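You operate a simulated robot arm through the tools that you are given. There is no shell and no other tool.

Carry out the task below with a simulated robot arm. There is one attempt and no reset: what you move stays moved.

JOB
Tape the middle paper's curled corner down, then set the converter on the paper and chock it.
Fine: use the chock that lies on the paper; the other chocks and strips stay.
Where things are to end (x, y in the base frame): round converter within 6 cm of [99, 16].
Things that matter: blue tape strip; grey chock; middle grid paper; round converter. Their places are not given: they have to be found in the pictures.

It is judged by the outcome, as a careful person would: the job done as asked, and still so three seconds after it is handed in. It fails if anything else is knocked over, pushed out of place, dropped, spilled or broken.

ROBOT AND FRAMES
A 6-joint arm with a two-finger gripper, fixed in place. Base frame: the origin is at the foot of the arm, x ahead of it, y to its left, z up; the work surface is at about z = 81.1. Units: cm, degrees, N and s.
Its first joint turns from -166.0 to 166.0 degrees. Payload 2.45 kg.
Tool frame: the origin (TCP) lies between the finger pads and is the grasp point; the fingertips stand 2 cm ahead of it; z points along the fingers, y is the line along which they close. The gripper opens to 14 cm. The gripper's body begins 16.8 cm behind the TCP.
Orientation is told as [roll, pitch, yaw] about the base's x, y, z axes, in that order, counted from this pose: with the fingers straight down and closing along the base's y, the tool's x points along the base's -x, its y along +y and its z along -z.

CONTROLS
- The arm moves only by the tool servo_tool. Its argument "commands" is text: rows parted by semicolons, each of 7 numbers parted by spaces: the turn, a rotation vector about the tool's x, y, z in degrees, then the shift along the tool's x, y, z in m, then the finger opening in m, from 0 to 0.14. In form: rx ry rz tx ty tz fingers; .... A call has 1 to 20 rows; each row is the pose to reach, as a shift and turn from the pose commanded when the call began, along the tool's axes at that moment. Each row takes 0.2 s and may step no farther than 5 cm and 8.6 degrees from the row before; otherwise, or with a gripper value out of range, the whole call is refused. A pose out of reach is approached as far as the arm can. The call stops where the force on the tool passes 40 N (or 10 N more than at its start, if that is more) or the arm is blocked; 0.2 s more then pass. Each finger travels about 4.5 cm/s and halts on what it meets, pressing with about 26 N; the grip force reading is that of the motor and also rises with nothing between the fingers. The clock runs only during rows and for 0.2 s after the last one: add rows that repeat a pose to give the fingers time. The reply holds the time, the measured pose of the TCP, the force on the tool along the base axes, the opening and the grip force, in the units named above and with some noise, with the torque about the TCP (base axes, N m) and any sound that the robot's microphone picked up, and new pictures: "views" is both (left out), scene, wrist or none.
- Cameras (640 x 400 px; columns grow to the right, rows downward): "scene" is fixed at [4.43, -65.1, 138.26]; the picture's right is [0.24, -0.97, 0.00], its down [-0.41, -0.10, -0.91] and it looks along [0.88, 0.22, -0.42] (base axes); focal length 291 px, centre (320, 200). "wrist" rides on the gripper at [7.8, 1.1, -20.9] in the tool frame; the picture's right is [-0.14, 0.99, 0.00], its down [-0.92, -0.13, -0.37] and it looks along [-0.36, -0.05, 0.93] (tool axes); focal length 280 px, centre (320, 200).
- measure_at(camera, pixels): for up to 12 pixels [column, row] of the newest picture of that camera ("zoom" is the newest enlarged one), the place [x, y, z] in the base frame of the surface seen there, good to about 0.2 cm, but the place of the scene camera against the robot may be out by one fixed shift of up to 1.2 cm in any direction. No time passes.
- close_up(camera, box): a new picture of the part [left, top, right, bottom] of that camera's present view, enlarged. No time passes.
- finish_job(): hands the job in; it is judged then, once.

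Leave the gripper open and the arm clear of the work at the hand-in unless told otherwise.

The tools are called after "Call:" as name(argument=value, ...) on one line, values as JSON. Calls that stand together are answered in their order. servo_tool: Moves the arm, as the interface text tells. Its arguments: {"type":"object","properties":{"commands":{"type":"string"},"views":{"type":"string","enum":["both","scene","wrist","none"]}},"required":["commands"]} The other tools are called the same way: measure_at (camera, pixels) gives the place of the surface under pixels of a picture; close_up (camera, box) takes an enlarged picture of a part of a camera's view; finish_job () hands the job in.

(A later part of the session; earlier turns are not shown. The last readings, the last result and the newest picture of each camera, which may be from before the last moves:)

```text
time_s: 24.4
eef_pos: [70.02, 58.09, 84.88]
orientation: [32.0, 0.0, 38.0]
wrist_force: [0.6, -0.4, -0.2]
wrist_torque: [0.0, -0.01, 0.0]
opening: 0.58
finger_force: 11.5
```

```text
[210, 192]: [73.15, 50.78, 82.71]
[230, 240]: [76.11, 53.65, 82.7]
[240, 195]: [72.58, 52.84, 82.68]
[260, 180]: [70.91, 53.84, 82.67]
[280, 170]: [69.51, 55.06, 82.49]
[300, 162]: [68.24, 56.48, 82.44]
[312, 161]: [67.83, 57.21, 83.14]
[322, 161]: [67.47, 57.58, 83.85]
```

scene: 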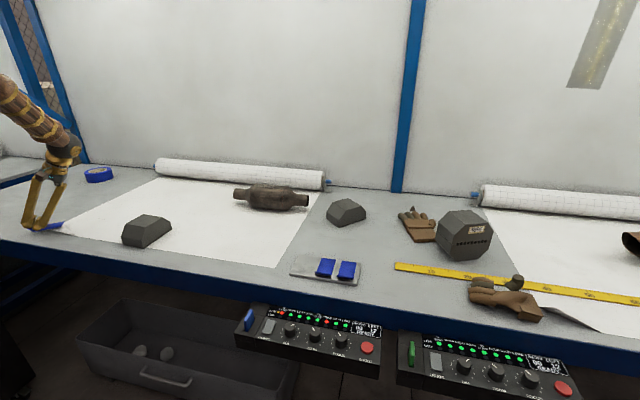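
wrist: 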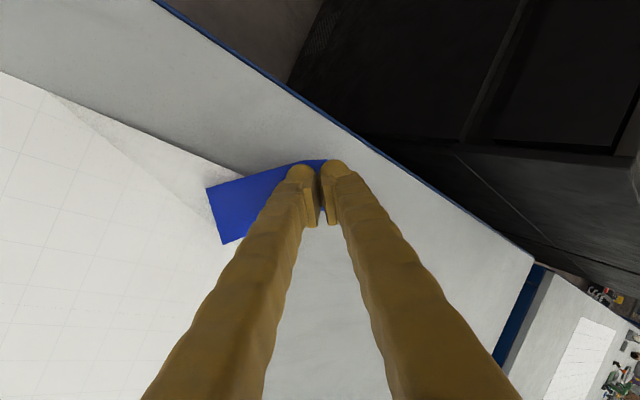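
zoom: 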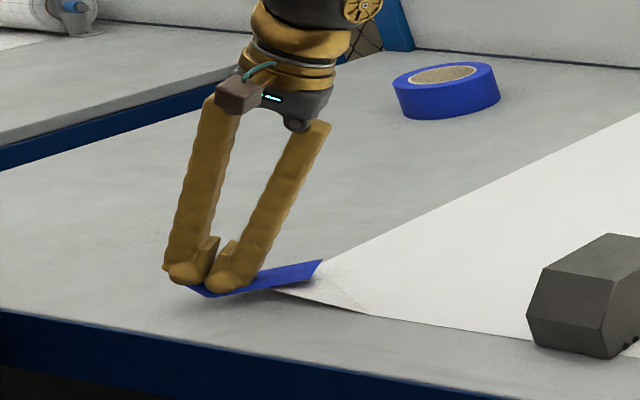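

The curl is being pushed down under the strip, which is level at z≈82.5 with about 1.4 cm to go. I'll continue slowly into contact and press.

Call:
servo_tool(commands="0 0 0 0 -0.0032 0.0051 0; 0 0 0 0 -0.0058 0.0093 0; 0 0 0 0 -0.0069 0.0110 0; 0 0 0 0 -0.0074 0.0119 0; 0 0 0 0 -0.0080 0.0127 0; 0 0 0 0 -0.0083 0.0132 0; 0 0 0 0 -0.0083 0.0132 0")

Call:
close_up(camera="wrist", box=[160, 60, 480, 260])

Call:
close_up(camera="scene", box=[0, 150, 128, 260])

Call:
measure_at(camera="wrist", pixels=[[210, 192], [230, 240], [240, 195], [260, 180], [280, 170], [300, 162], [312, 161], [322, 161]])

```text
time_s: 26.0
eef_pos: [70.01, 58.05, 83.3]
orientation: [32.0, -0.2, 37.9]
wrist_force: [0.3, -1.9, 9.2]
wrist_torque: [-0.06, -0.06, -0.02]
opening: 0.62
finger_force: 12.1
```

scene: 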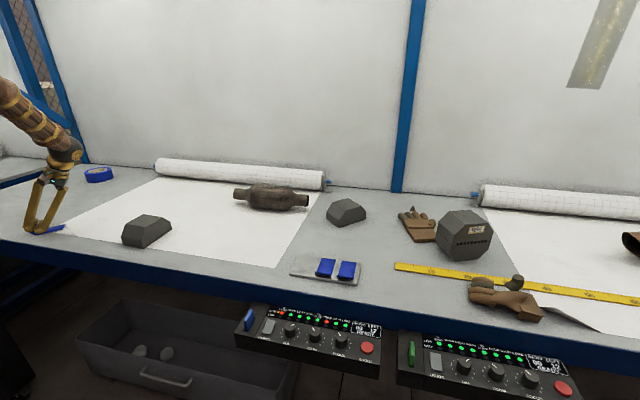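
wrist: 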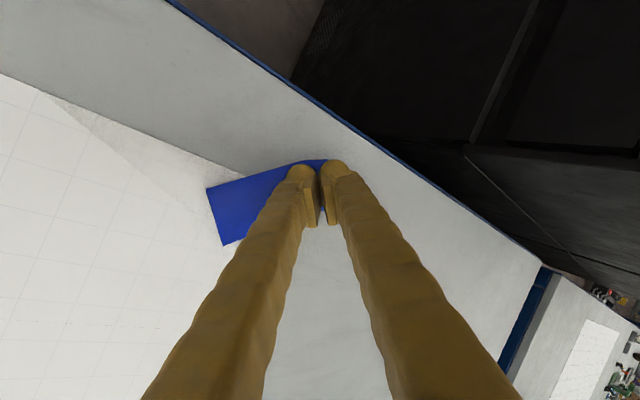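

```text
2.00 times, centred on (320, 160) of wrist
```

zoom: 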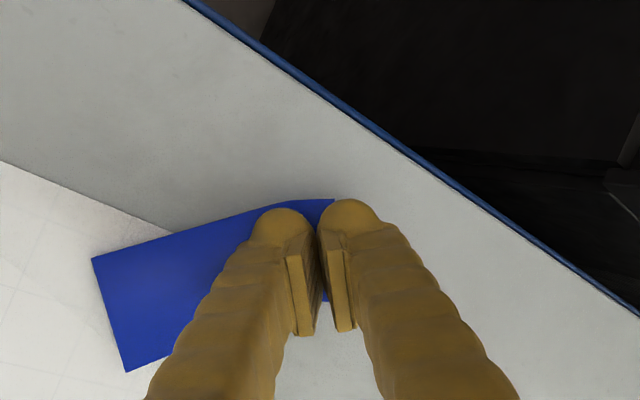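

```text
3.64 times, centred on (64, 205) of scene
```

zoom: 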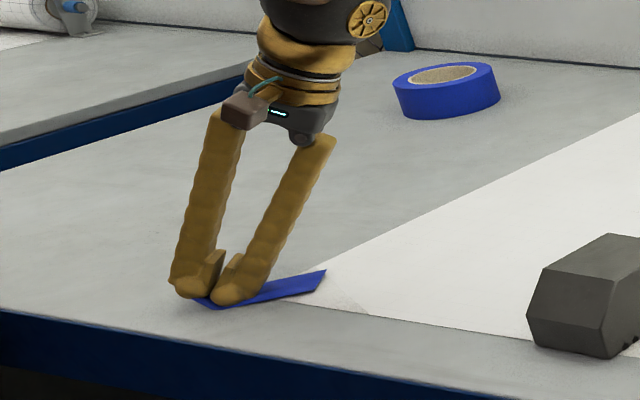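

```text
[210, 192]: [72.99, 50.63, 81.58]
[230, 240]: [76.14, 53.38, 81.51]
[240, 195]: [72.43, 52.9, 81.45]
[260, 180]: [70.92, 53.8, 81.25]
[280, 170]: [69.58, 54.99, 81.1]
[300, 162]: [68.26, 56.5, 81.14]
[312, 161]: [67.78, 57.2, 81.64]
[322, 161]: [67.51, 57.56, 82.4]
```

It's in contact with 9 N. The strip's far end is still about 0.4 cm high, so I'll tilt 3° more to lay it flat and press a little harder.

Call:
servo_tool(commands="-1.5 0 0 0 -0.0005 0.0009 0; -3 0 0 0 -0.0011 0.0017 0; -4 0 0 0 -0.0021 0.0034 0; -4 0 0 0 -0.0032 0.0051 0; -4 0 0 0 -0.0032 0.0051 0; -4 0 0 0 -0.0032 0.0051 0")

Call:
measure_at(camera="wrist", pixels=[[210, 192], [230, 240], [240, 195], [260, 180], [280, 170], [300, 162], [312, 161], [322, 161]])

```text
time_s: 26.6
eef_pos: [70.17, 57.95, 83.42]
orientation: [34.9, -0.2, 37.9]
wrist_force: [-3.4, -0.7, 8.1]
wrist_torque: [-0.12, 0.06, 0.01]
opening: 0.6
finger_force: 12.1
stopped in row 3: the force on the tool passed its limit at 45 N (the readings are from after the stop); the commanded pose is now the measured one
```

scene: 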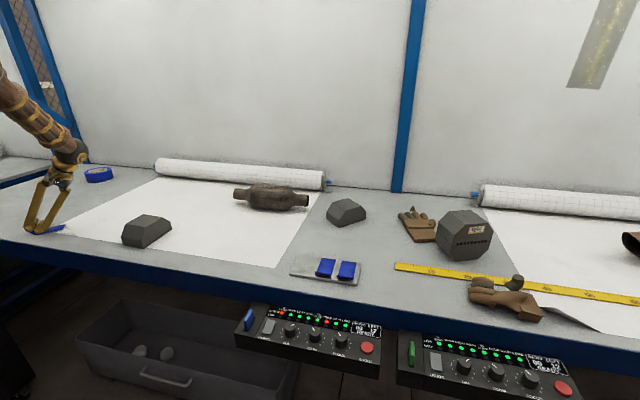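
wrist: 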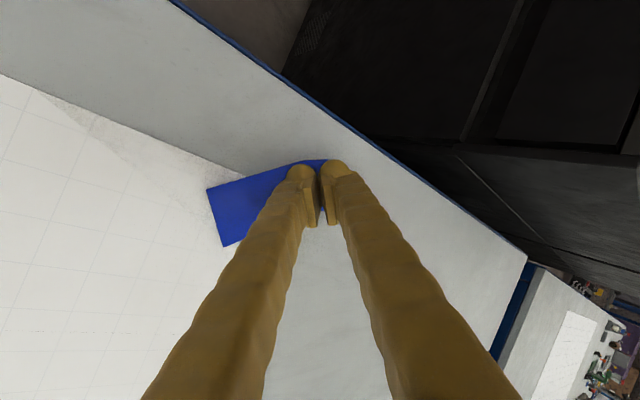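

```text
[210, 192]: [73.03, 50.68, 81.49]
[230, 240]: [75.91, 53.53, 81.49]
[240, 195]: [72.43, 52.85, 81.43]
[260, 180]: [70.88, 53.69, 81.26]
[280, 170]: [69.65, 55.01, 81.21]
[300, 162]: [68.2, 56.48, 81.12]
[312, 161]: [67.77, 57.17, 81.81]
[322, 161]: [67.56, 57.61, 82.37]
```

The tool pressed at up to 45 N and the strip lies within 0.3 cm of the surface all along. Now I'll release it. I'll open while moving along the closing axis, so the upper finger stays on the strip and the lower one backs out from under the tab.

Call:
servo_tool(commands="0 0 0 0 0.002 0 0.010; 0 0 0 0 0.005 0 0.016; 0 0 0 0 0.008 0 0.022; 0 0 0 0 0.012 0 0.030; 0 0 0 0 0.012 0 0.030")

Call:
close_up(camera="wrist", box=[160, 60, 480, 260])

Call:
close_up(camera="scene", box=[0, 150, 128, 260])

```text
time_s: 27.8
eef_pos: [69.56, 58.76, 84.07]
orientation: [34.9, -0.1, 37.9]
wrist_force: [1.4, 0.1, 20.6]
wrist_torque: [-0.22, -0.14, 0.17]
opening: 2.24
finger_force: 0.0
```

scene: 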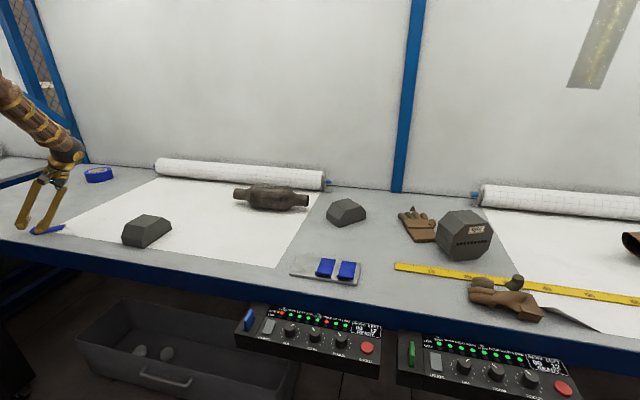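
wrist: 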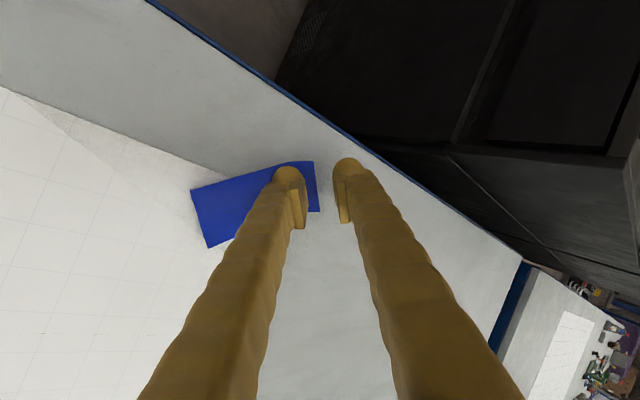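

```text
2.00 times, centred on (320, 160) of wrist
```

zoom: 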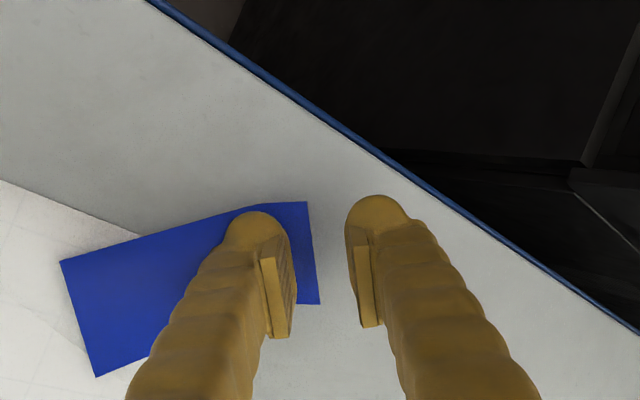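

```text
3.64 times, centred on (64, 205) of scene
```

zoom: 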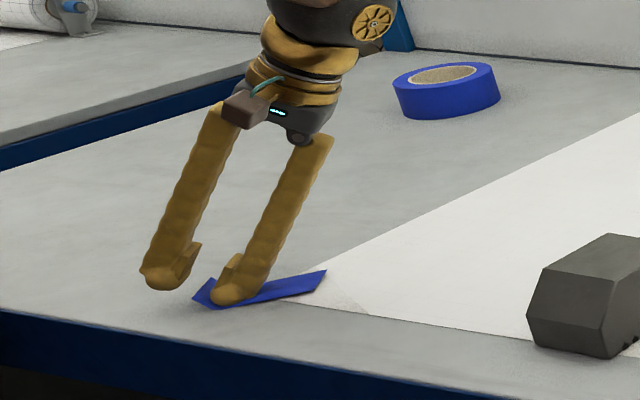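

The lower finger is clear of the tab, and the upper one presses the strip at about 20 N. I'll lift by 1.5 cm to see whether the strip stays stuck.

Call:
servo_tool(commands="0 0 0 0 0.0029 -0.0041 0.030; 0 0 0 0 0.0086 -0.0123 0.030; 0 0 0 0 0.0086 -0.0123 0.030; 0 0 0 0 0.0086 -0.0123 0.030")

Call:
close_up(camera="wrist", box=[160, 60, 480, 260])

Call:
close_up(camera="scene", box=[0, 150, 128, 260])

Call:
measure_at(camera="wrist", pixels=[[195, 192], [208, 238], [230, 195], [250, 185], [270, 175], [285, 165], [300, 170], [310, 165]])

```text
time_s: 28.8
eef_pos: [69.51, 58.85, 85.33]
orientation: [35.0, -0.1, 37.9]
wrist_force: [-0.4, -0.8, 0.0]
wrist_torque: [-0.01, -0.04, 0.04]
opening: 3.01
finger_force: 0.0
```

scene: 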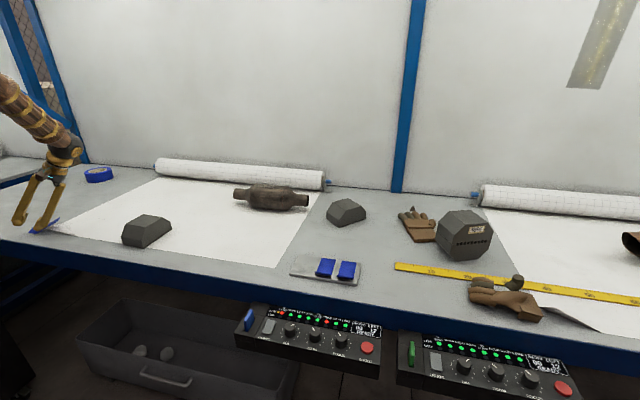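
wrist: 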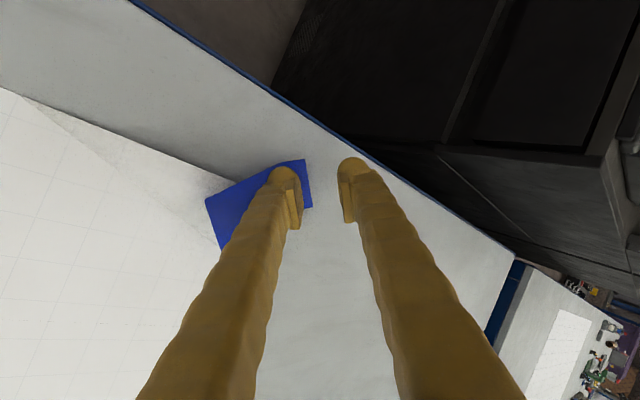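

```text
2.00 times, centred on (320, 160) of wrist
```

zoom: 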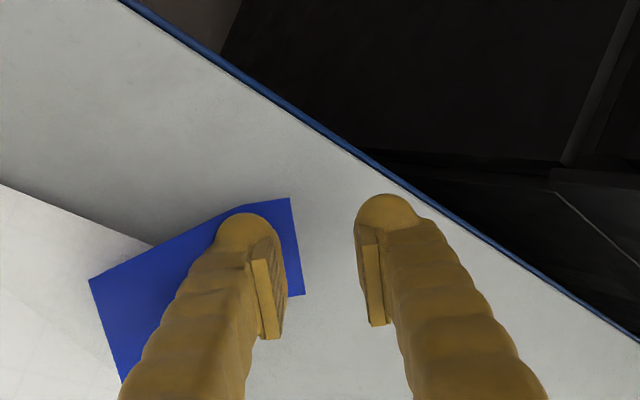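

```text
3.64 times, centred on (64, 205) of scene
```

zoom: 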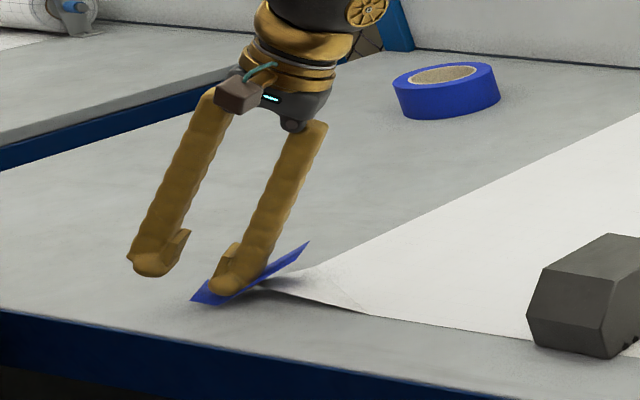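

```text
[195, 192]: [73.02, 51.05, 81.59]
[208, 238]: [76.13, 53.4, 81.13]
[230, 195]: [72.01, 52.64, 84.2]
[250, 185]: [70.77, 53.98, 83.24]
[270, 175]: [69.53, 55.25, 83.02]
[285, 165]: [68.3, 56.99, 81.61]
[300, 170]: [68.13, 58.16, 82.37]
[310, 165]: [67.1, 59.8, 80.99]
```

Not stuck yet: the curl's spring lifts the strip on its paper side, so it needs pressing over the corner itself. I'll rise straight up slowly and check that the strip stays put. Then I'll press it with both fingertips from above, one on each side of the corner.

Call:
servo_tool(commands="0 0 0 0 0.0057 -0.0082 0.030; 0 0 0 0 0.0115 -0.0164 0.030; 0 0 0 0 0.0172 -0.0246 0.030; 0 0 0 0 0.023 -0.0328 0.030; 0 0 0 0 0.0287 -0.041 0.030; 0 0 0 0 0.0287 -0.041 0.030")

Call:
close_up(camera="wrist", box=[160, 60, 480, 260])

Call:
close_up(camera="scene", box=[0, 150, 128, 260])

```text
time_s: 30.2
eef_pos: [69.36, 58.76, 90.44]
orientation: [34.9, -0.1, 38.0]
wrist_force: [0.0, 0.2, 0.9]
wrist_torque: [0.01, 0.01, 0.01]
opening: 2.98
finger_force: 0.0
```

scene: 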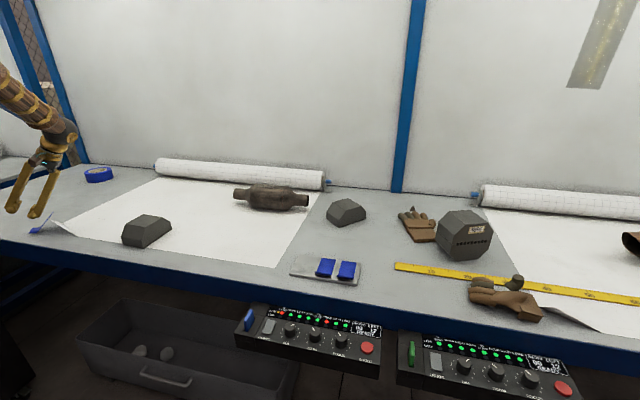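
wrist: 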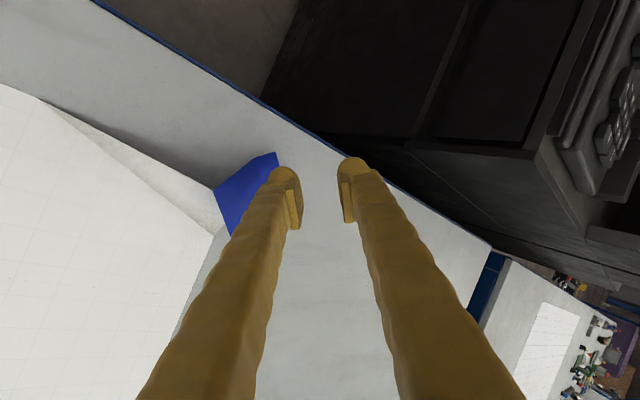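

```text
2.00 times, centred on (320, 160) of wrist
```

zoom: 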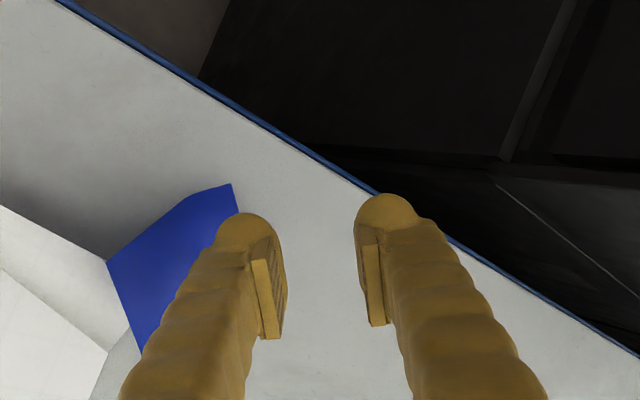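

```text
3.64 times, centred on (64, 205) of scene
```

zoom: 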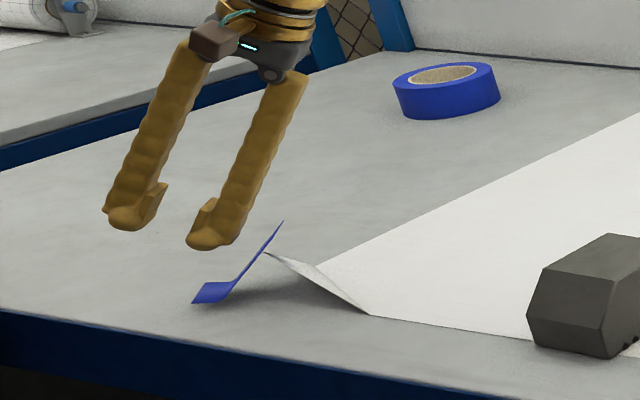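

The strip now leans on the curled tip with its tab on the table, so nothing is lost. I'll raise a bit, set the tool upright and open to 5 cm, then measure exactly where the strip lies.

Call:
servo_tool(commands="7 0 0 0 0.006 -0.008 0.03; 14 0 0 0 0.012 -0.016 0.035; 21 0 0 0 0.017 -0.024 0.04; 28 0 0 0 0.023 -0.033 0.05; 35 0 0 0 0.0287 -0.041 0.05; 35 0 0 0 0.0287 -0.041 0.05")

Call:
close_up(camera="wrist", box=[160, 60, 480, 260])

Call:
close_up(camera="scene", box=[20, 190, 100, 240])

```text
time_s: 31.6
eef_pos: [69.59, 58.76, 95.47]
orientation: [-0.2, -0.1, 38.0]
wrist_force: [0.0, -0.5, 0.8]
wrist_torque: [0.01, 0.0, -0.01]
opening: 5.01
finger_force: 0.0
```

scene: 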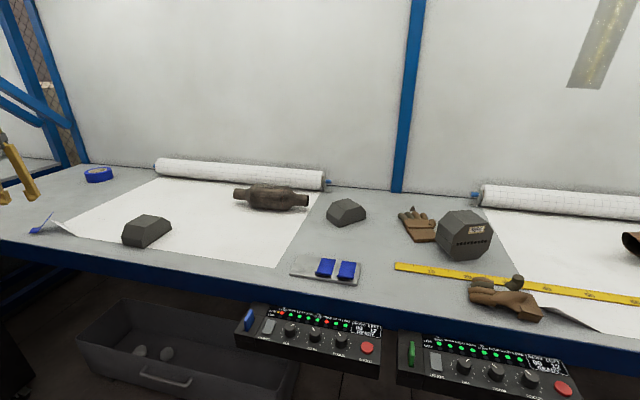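
wrist: 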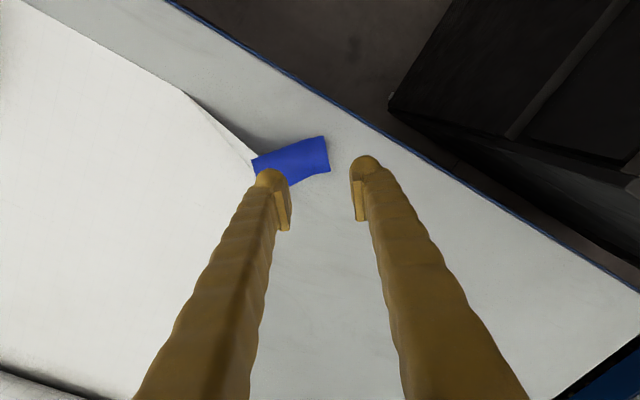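

```text
2.00 times, centred on (320, 160) of wrist
```

zoom: 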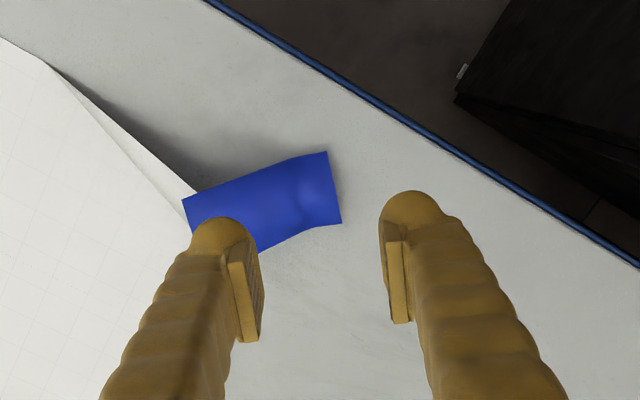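

```text
8.00 times, centred on (60, 215) of scene
```

zoom: 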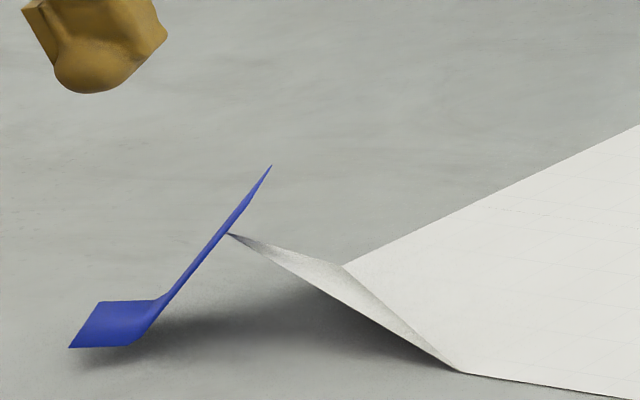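

The strip leans at about 45–50° against the tip, with the tab flat on the table. I'll measure it.

Call:
measure_at(camera="wrist", pixels=[[323, 138], [328, 170], [308, 141], [316, 176], [312, 160], [300, 160], [285, 158], [270, 160], [254, 162], [258, 174], [290, 182], [245, 160]])

```text
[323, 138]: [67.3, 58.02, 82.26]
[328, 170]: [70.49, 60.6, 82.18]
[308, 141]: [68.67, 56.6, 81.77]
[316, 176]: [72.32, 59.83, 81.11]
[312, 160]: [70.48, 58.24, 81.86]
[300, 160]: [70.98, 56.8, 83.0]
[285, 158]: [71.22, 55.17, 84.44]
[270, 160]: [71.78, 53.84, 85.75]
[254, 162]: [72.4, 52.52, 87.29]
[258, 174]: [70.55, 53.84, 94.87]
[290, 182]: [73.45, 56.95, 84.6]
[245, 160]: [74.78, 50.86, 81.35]
```

The fold is centred near (70.1,57.8) and the strip rises at 45° along the diagonal. I'll move to (71.8,55.6) with a 2.3 cm opening. That puts one fingertip over the upper part of the strip and the other just inside the fold. I'll stop above it first.

Call:
servo_tool(commands="0 0 0 0.001 -0.02 0 0.035; 0 0 0 0.002 -0.0384 0 0.023; 0 0 0 0.002 -0.0384 0.03 0.023; 0 0 0 0.002 -0.0384 0.05 0.023; 0 0 0 0.002 -0.0384 0.05 0.023")

Call:
close_up(camera="scene", box=[10, 170, 106, 240])

Call:
close_up(camera="wrist", box=[200, 80, 440, 230])

```text
time_s: 32.8
eef_pos: [71.73, 55.67, 90.51]
orientation: [-0.1, -0.1, 37.9]
wrist_force: [-0.2, -0.4, 0.5]
wrist_torque: [-0.01, 0.02, 0.02]
opening: 2.31
finger_force: 0.1
```

scene: 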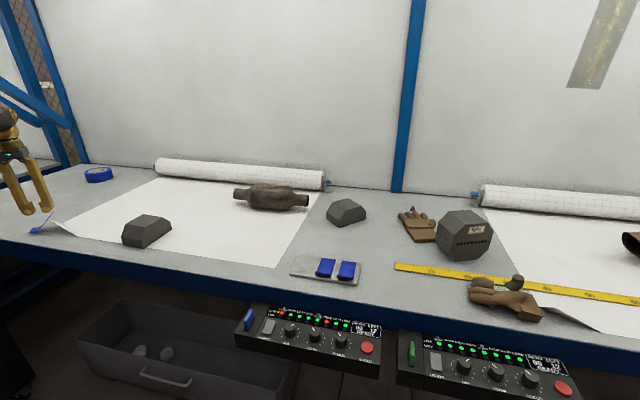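
wrist: 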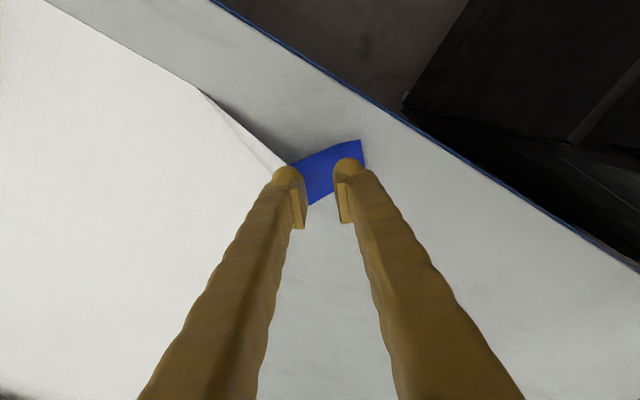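

```text
5.71 times, centred on (58, 205) of scene
```

zoom: 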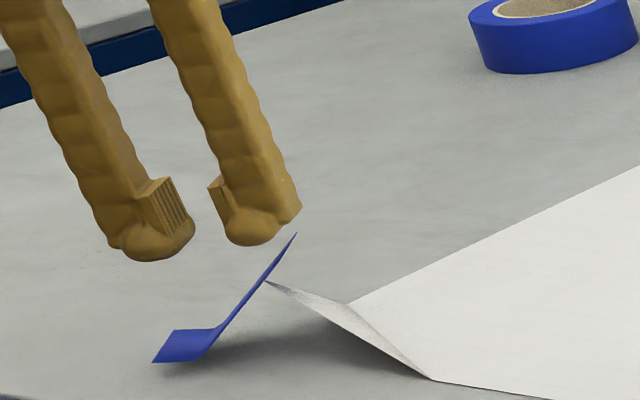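

```text
2.67 times, centred on (320, 155) of wrist
```

zoom: 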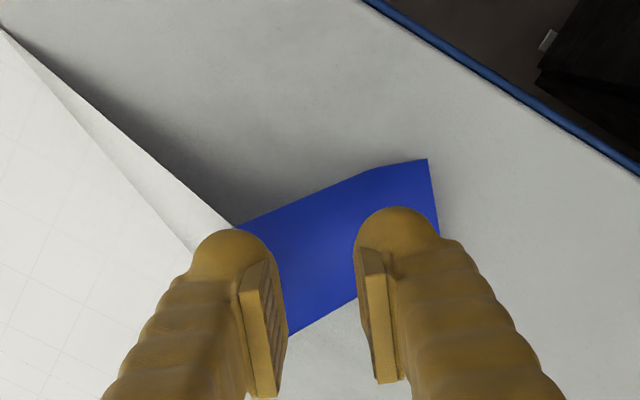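

The inner fingertip is rather close to the strip's upper end, so I'll shift 0.35 cm outward and narrow to 1.6 cm. Then I'll descend gently, folding the strip and curl down together.

Call:
servo_tool(commands="0 0 0 0 0.0035 0 0.016; 0 0 0 0 0.0035 0.01 0.016; 0 0 0 0 0.0035 0.02 0.016; 0 0 0 0 0.0035 0.027 0.016; 0 0 0 0 0.0035 0.034 0.016; 0 0 0 0 0.0035 0.040 0.016; 0 0 0 0 0.0035 0.040 0.016")

Call:
close_up(camera="scene", box=[10, 170, 106, 240])

Call:
close_up(camera="wrist", box=[200, 80, 440, 230])

```text
time_s: 34.4
eef_pos: [71.47, 55.95, 86.54]
orientation: [-0.1, -0.1, 38.0]
wrist_force: [-1.1, 0.0, 0.9]
wrist_torque: [-0.01, 0.0, -0.01]
opening: 1.58
finger_force: 0.1
```

scene: 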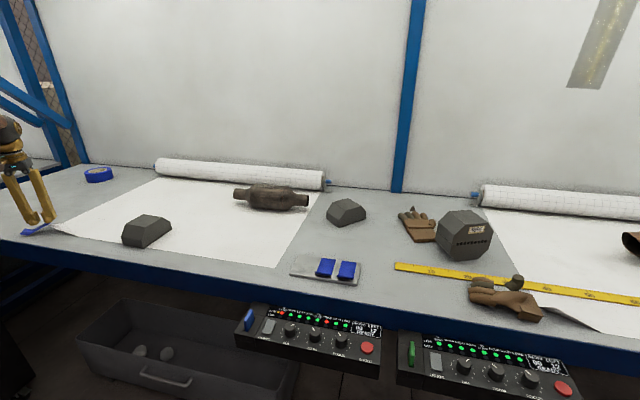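
wrist: 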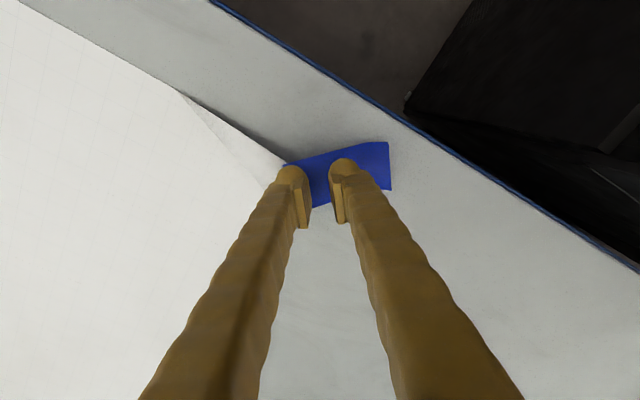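

```text
5.71 times, centred on (58, 205) of scene
```

zoom: 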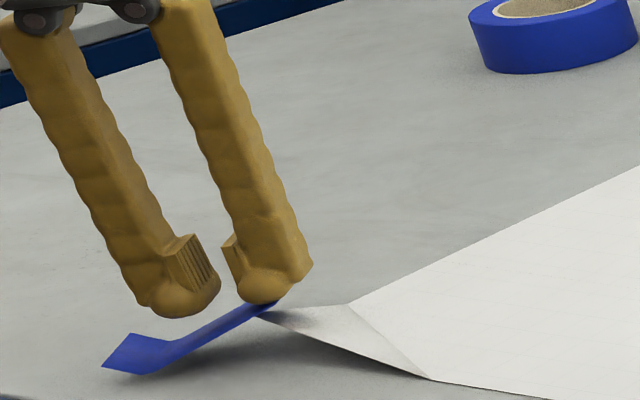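

```text
2.67 times, centred on (320, 155) of wrist
```

zoom: 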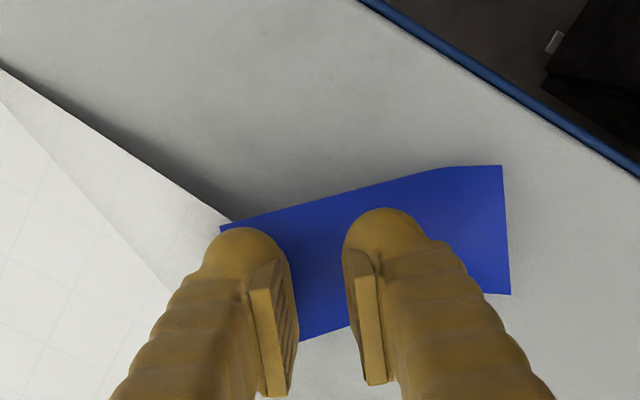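

The strip is going down, but it has slid outward a bit. I'll measure its present position before continuing.

Call:
measure_at(camera="wrist", pixels=[[284, 166], [300, 158], [320, 153], [345, 147], [364, 143], [387, 143], [390, 189], [314, 206], [318, 180], [370, 160], [276, 166], [260, 190]])

```text
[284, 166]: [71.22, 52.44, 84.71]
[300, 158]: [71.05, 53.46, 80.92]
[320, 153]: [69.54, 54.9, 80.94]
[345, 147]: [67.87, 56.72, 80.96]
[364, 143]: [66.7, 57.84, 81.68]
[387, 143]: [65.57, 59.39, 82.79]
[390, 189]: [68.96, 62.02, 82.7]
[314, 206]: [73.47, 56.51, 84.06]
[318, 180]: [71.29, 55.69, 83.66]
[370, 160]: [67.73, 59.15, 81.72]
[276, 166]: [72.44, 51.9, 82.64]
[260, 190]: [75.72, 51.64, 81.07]
```

The fold is now near (68.4,59.2), so flat the strip would be centred at about (70.9,56.0), which is right on the corner. I'll continue pressing down slowly.

Call:
servo_tool(commands="0 0 0 0 0 0.006 0.016; 0 0 0 0 0 0.012 0.016; 0 0 0 0 0 0.018 0.016; 0 0 0 0 0 0.023 0.016; 0 0 0 0 0 0.027 0.016; 0 0 0 0 0 0.030 0.016; 0 0 0 0 0 0.030 0.016")

Call:
close_up(camera="scene", box=[10, 170, 106, 240])

Call:
close_up(camera="wrist", box=[200, 80, 440, 230])

```text
time_s: 36.0
eef_pos: [71.47, 55.85, 83.5]
orientation: [-0.1, -0.1, 38.0]
wrist_force: [0.9, 0.5, 0.7]
wrist_torque: [0.0, -0.01, 0.01]
opening: 1.6
finger_force: 0.0
```

scene: 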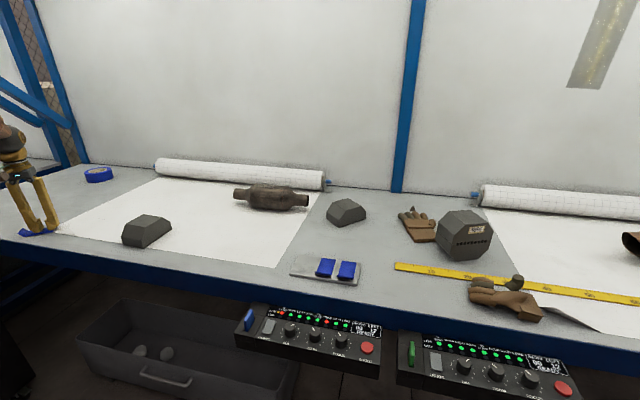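
wrist: 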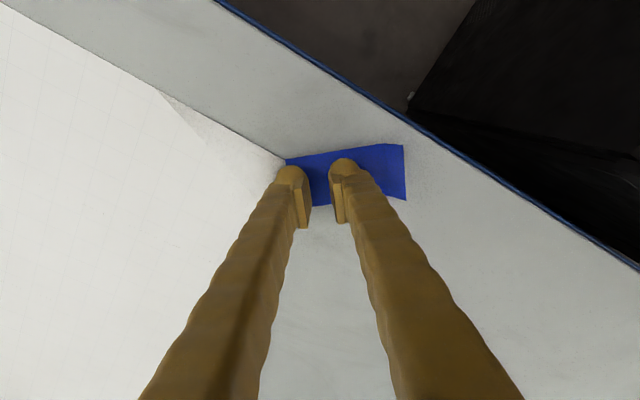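

```text
5.71 times, centred on (58, 205) of scene
```

zoom: 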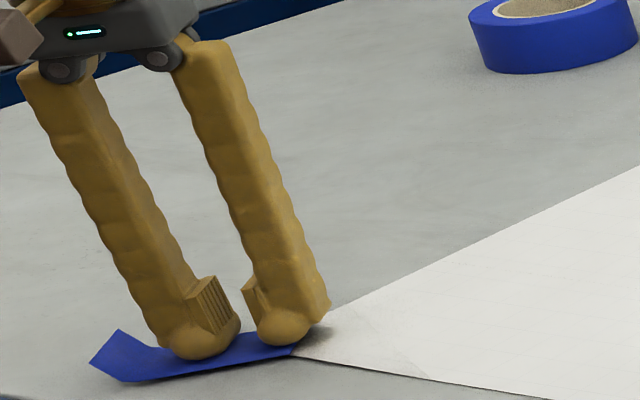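

```text
2.67 times, centred on (320, 155) of wrist
```

zoom: 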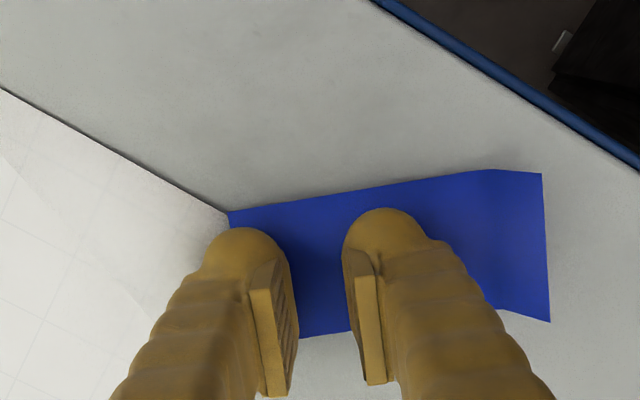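

The strip is nearly flat now. I'll measure its corners before pressing hard.

Call:
measure_at(camera="wrist", pixels=[[286, 160], [288, 162], [300, 157], [340, 152], [383, 145], [402, 146], [405, 199], [388, 196], [328, 205], [314, 207], [318, 190], [280, 157]])

Call:
close_up(camera="wrist", box=[260, 130, 340, 220])

```text
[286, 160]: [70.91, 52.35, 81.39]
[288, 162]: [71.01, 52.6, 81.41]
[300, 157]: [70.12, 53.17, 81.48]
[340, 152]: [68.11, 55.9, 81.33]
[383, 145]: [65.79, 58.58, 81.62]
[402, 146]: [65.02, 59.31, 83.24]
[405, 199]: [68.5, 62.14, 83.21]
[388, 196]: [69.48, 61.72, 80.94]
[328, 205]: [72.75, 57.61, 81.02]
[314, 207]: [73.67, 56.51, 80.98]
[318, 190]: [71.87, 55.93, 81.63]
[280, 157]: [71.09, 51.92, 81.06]
```

```text
4.44 times, centred on (300, 175) of wrist
```

zoom: 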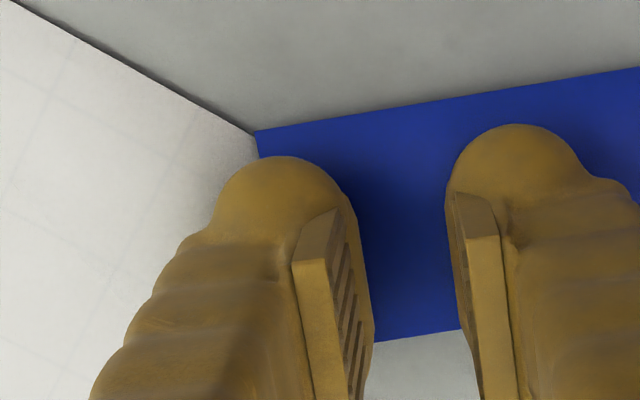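

The strip is flat within 0.4 cm, spanning from (72.7,53.7) on the paper to (67.5,60) on the table, and it overlaps the corner by about 2.6 cm. The fingertips stand on either side of the corner, so now I'll press firmly.

Call:
servo_tool(commands="0 0 0 0 0 0.002 0.016; 0 0 0 0 0 0.003 0.016; 0 0 0 0 0 0.004 0.016; 0 0 0 0 0 0.005 0.016; 0 0 0 0 0 0.006 0.016; 0 0 0 0 0 0.006 0.016; 0 0 0 0 0 0.006 0.016; 0 0 0 0 0 0.006 0.016", views="wrist")

```text
time_s: 37.4
eef_pos: [71.6, 55.95, 83.06]
orientation: [-0.1, -0.3, 38.0]
wrist_force: [-1.3, -1.8, 9.0]
wrist_torque: [-0.12, -0.03, 0.02]
opening: 1.62
finger_force: 0.6
stopped in row 6: the force on the tool passed its limit at 42 N (the readings are from after the stop); the commanded pose is now the measured one
```

wrist: 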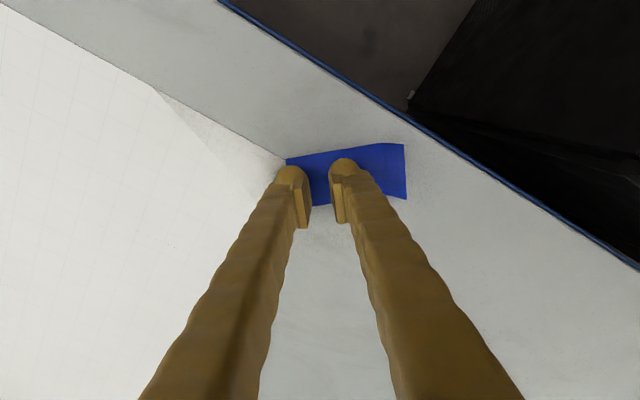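

It pressed at 42 N with the tips right at surface level. I'll lift 1 cm and see whether the strip stays down.

Call:
servo_tool(commands="0 0 0 0 0 -0.003 0.016; 0 0 0 0 0 -0.01 0.016; 0 0 0 0 0 -0.01 0.016; 0 0 0 0 0 -0.01 0.016")

Call:
close_up(camera="scene", box=[10, 170, 106, 240])

Call:
close_up(camera="wrist", box=[200, 80, 440, 230])

```text
time_s: 38.4
eef_pos: [71.55, 55.9, 84.02]
orientation: [0.0, -0.3, 37.9]
wrist_force: [-0.3, -0.3, 0.5]
wrist_torque: [-0.02, -0.04, -0.01]
opening: 1.63
finger_force: 0.1
```

scene: 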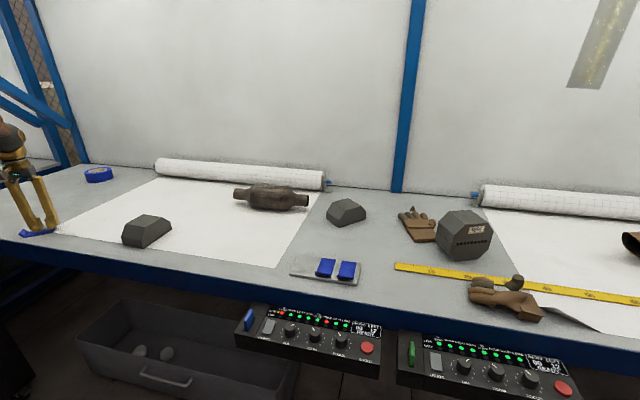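
wrist: 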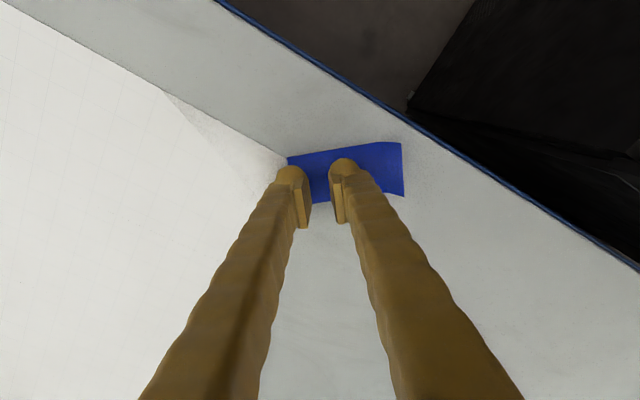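

```text
5.71 times, centred on (58, 205) of scene
```

zoom: 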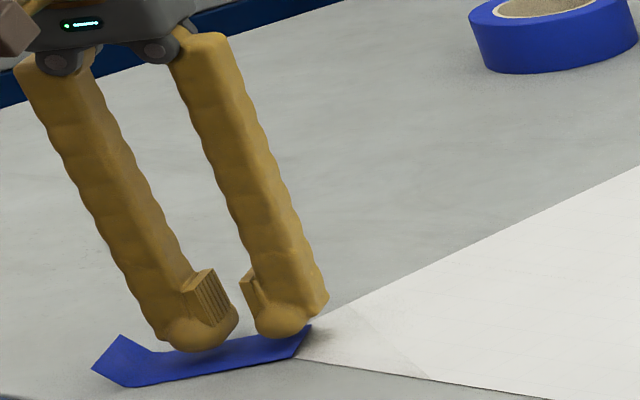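

```text
2.67 times, centred on (320, 155) of wrist
```

zoom: 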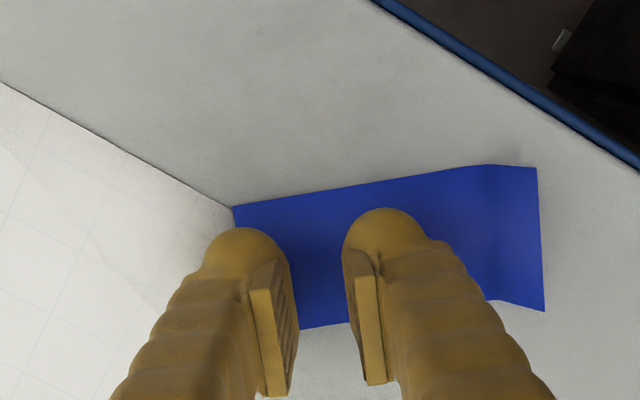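

The strip seems to have stayed down. I'll lift further, move clear, and check it again.

Call:
servo_tool(commands="0 0 0 0 0 -0.01 0.016; 0 0 0 0 0 -0.03 0.016; 0 0 0 0 0 -0.06 0.016; 0 0 0 0 0.02 -0.09 0.016; 0 0 0 0 0.06 -0.11 0.016; 0 0 0 0 0.06 -0.11 0.016")

Call:
close_up(camera="scene", box=[10, 190, 106, 260])

Call:
close_up(camera="wrist", box=[140, 80, 380, 230])

```text
time_s: 39.8
eef_pos: [67.83, 60.58, 95.05]
orientation: [-0.2, -0.2, 37.9]
wrist_force: [0.1, -0.2, -0.5]
wrist_torque: [0.03, -0.01, 0.0]
opening: 1.58
finger_force: 0.1
```

scene: 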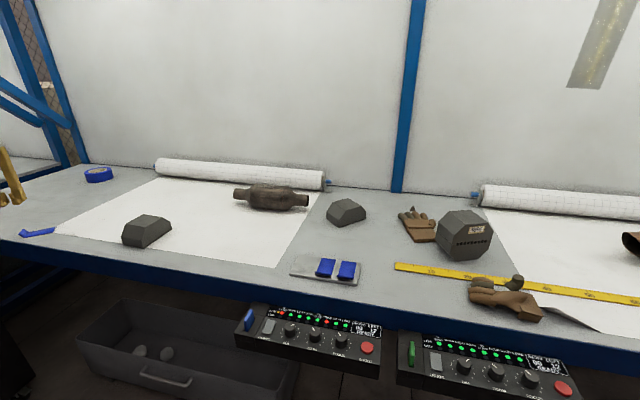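
wrist: 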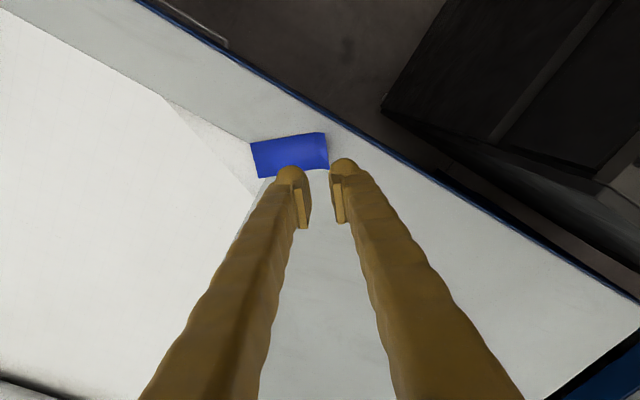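

```text
5.71 times, centred on (58, 225) of scene
```

zoom: 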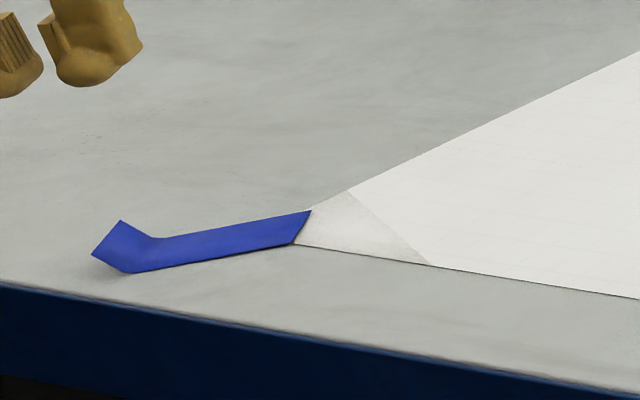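

```text
2.67 times, centred on (260, 155) of wrist
```

zoom: 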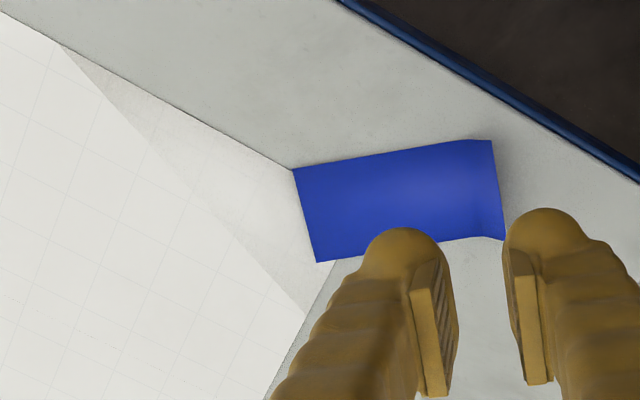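

The tape now holds: the corner is flat with the strip across it, even with the arm away. I'll confirm the heights, then turn to the converter.

Call:
measure_at(camera="wrist", pixels=[[240, 145], [252, 143], [260, 175], [275, 155], [300, 150], [318, 140], [240, 170], [200, 125]])

Call:
close_up(camera="scene", box=[210, 160, 370, 260])

Call:
measure_at(camera="scene", pixels=[[236, 195], [245, 197], [255, 190], [270, 184], [270, 195], [270, 207], [290, 197], [300, 199], [308, 200], [290, 187], [250, 175], [260, 212]])

```text
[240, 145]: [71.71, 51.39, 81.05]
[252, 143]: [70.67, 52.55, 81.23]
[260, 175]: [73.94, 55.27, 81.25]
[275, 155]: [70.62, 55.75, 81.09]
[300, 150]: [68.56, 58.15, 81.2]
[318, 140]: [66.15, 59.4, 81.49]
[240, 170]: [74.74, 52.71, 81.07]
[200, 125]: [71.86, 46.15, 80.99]
```

```text
4.00 times, centred on (290, 210) of scene
```

zoom: 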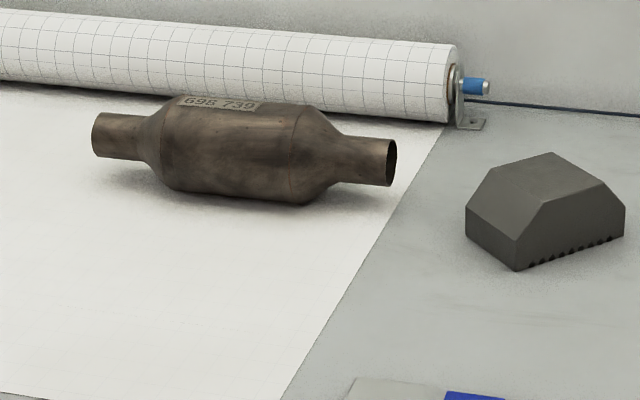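

```text
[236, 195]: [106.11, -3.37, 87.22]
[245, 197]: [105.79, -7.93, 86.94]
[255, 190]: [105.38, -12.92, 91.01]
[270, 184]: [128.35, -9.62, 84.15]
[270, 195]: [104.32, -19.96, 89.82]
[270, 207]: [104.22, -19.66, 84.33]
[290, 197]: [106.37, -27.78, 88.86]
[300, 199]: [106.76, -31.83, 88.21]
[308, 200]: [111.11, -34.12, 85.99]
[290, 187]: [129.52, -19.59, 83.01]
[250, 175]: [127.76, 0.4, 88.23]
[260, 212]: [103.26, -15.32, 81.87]
```

The strip and paper corner sit at z≈81.0–81.3, flat and taped. Now the converter: its can front is at about x 104.3, with the axis along y and the centre near (109,−18.5). I'll travel high across to (92,−19,108), turning back to yaw 90 so the fingers close along x around the can.

Call:
servo_tool(commands="0 0 -2.6 0.015 -0.0388 -0.0065 0.02; 0 0 -5.2 0.03 -0.0776 -0.013 0.03; 0 0 -7.8 0.045 -0.1164 -0.0195 0.04; 0 0 -10.4 0.06 -0.1552 -0.026 0.05; 0 0 -13 0.075 -0.194 -0.0325 0.06; 0 0 -15.6 0.09 -0.2328 -0.039 0.07; 0 0 -18.2 0.105 -0.2716 -0.0455 0.08; 0 0 -20.8 0.12 -0.3104 -0.052 0.09; 0 0 -23.4 0.135 -0.3492 -0.0585 0.10; 0 0 -26 0.15 -0.388 -0.065 0.11; 0 0 -28.6 0.165 -0.4268 -0.0715 0.12; 0 0 -31.2 0.18 -0.4656 -0.078 0.13; 0 0 -33.8 0.195 -0.5044 -0.0845 0.135; 0 0 -36.4 0.21 -0.5432 -0.091 0.135; 0 0 -39 0.225 -0.582 -0.0975 0.135; 0 0 -41.6 0.24 -0.6208 -0.104 0.135; 0 0 -44.2 0.255 -0.6596 -0.1105 0.135; 0 0 -46.8 0.27 -0.6984 -0.117 0.135; 0 0 -49.4 0.285 -0.7372 -0.1235 0.135; 0 0 -52 0.30 -0.776 -0.13 0.135")

Call:
close_up(camera="scene", box=[110, 190, 210, 260])

```text
time_s: 44.0
eef_pos: [91.76, -19.03, 108.09]
orientation: [-0.3, -0.1, 90.0]
wrist_force: [0.2, 0.1, 0.1]
wrist_torque: [-0.01, 0.0, 0.02]
opening: 13.46
finger_force: 0.1
```

scene: 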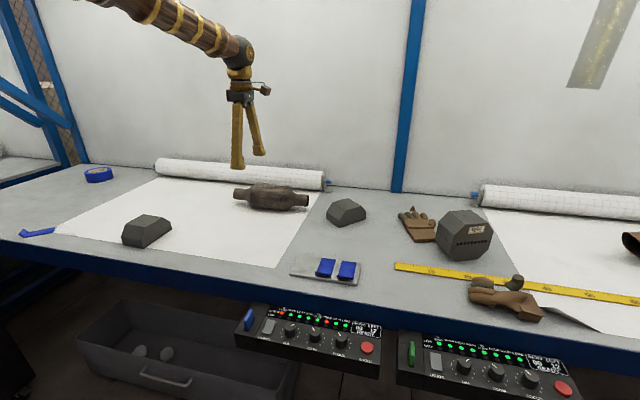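
wrist: 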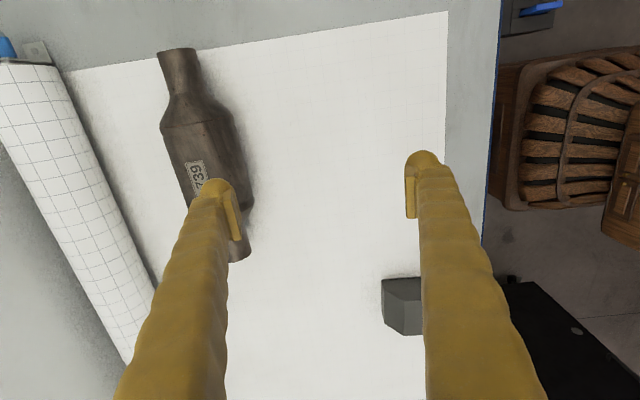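

```text
5.71 times, centred on (160, 225) of scene
```

zoom: 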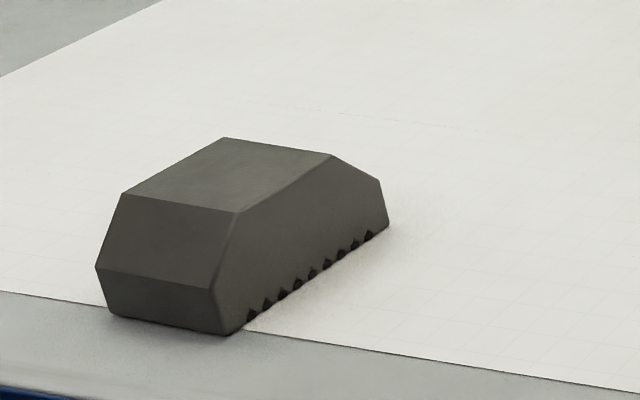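

The converter is in the wrist view, its can spanning (160–245, 100–225). I'll measure along it.

Call:
measure_at(camera="wrist", pixels=[[177, 52], [180, 75], [185, 100], [200, 120], [205, 140], [210, 160], [215, 175], [240, 250], [165, 130], [180, 160], [235, 140], [245, 180]])

Call:
close_up(camera="wrist", box=[120, 30, 280, 270])

```text
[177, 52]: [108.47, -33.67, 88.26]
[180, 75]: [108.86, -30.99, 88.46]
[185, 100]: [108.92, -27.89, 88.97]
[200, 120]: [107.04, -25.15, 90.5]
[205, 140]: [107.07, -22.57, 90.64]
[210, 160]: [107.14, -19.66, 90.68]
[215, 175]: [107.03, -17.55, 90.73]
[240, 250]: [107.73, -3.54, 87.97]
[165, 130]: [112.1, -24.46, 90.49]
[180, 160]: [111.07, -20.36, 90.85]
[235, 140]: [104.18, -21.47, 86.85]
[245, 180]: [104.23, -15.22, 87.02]
```

```text
1.67 times, centred on (200, 150) of wrist
```

zoom: 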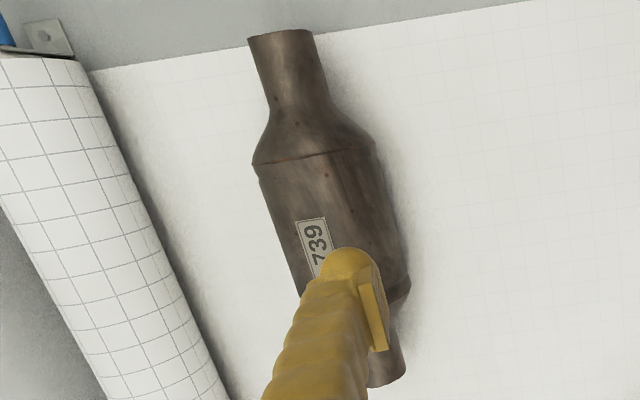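

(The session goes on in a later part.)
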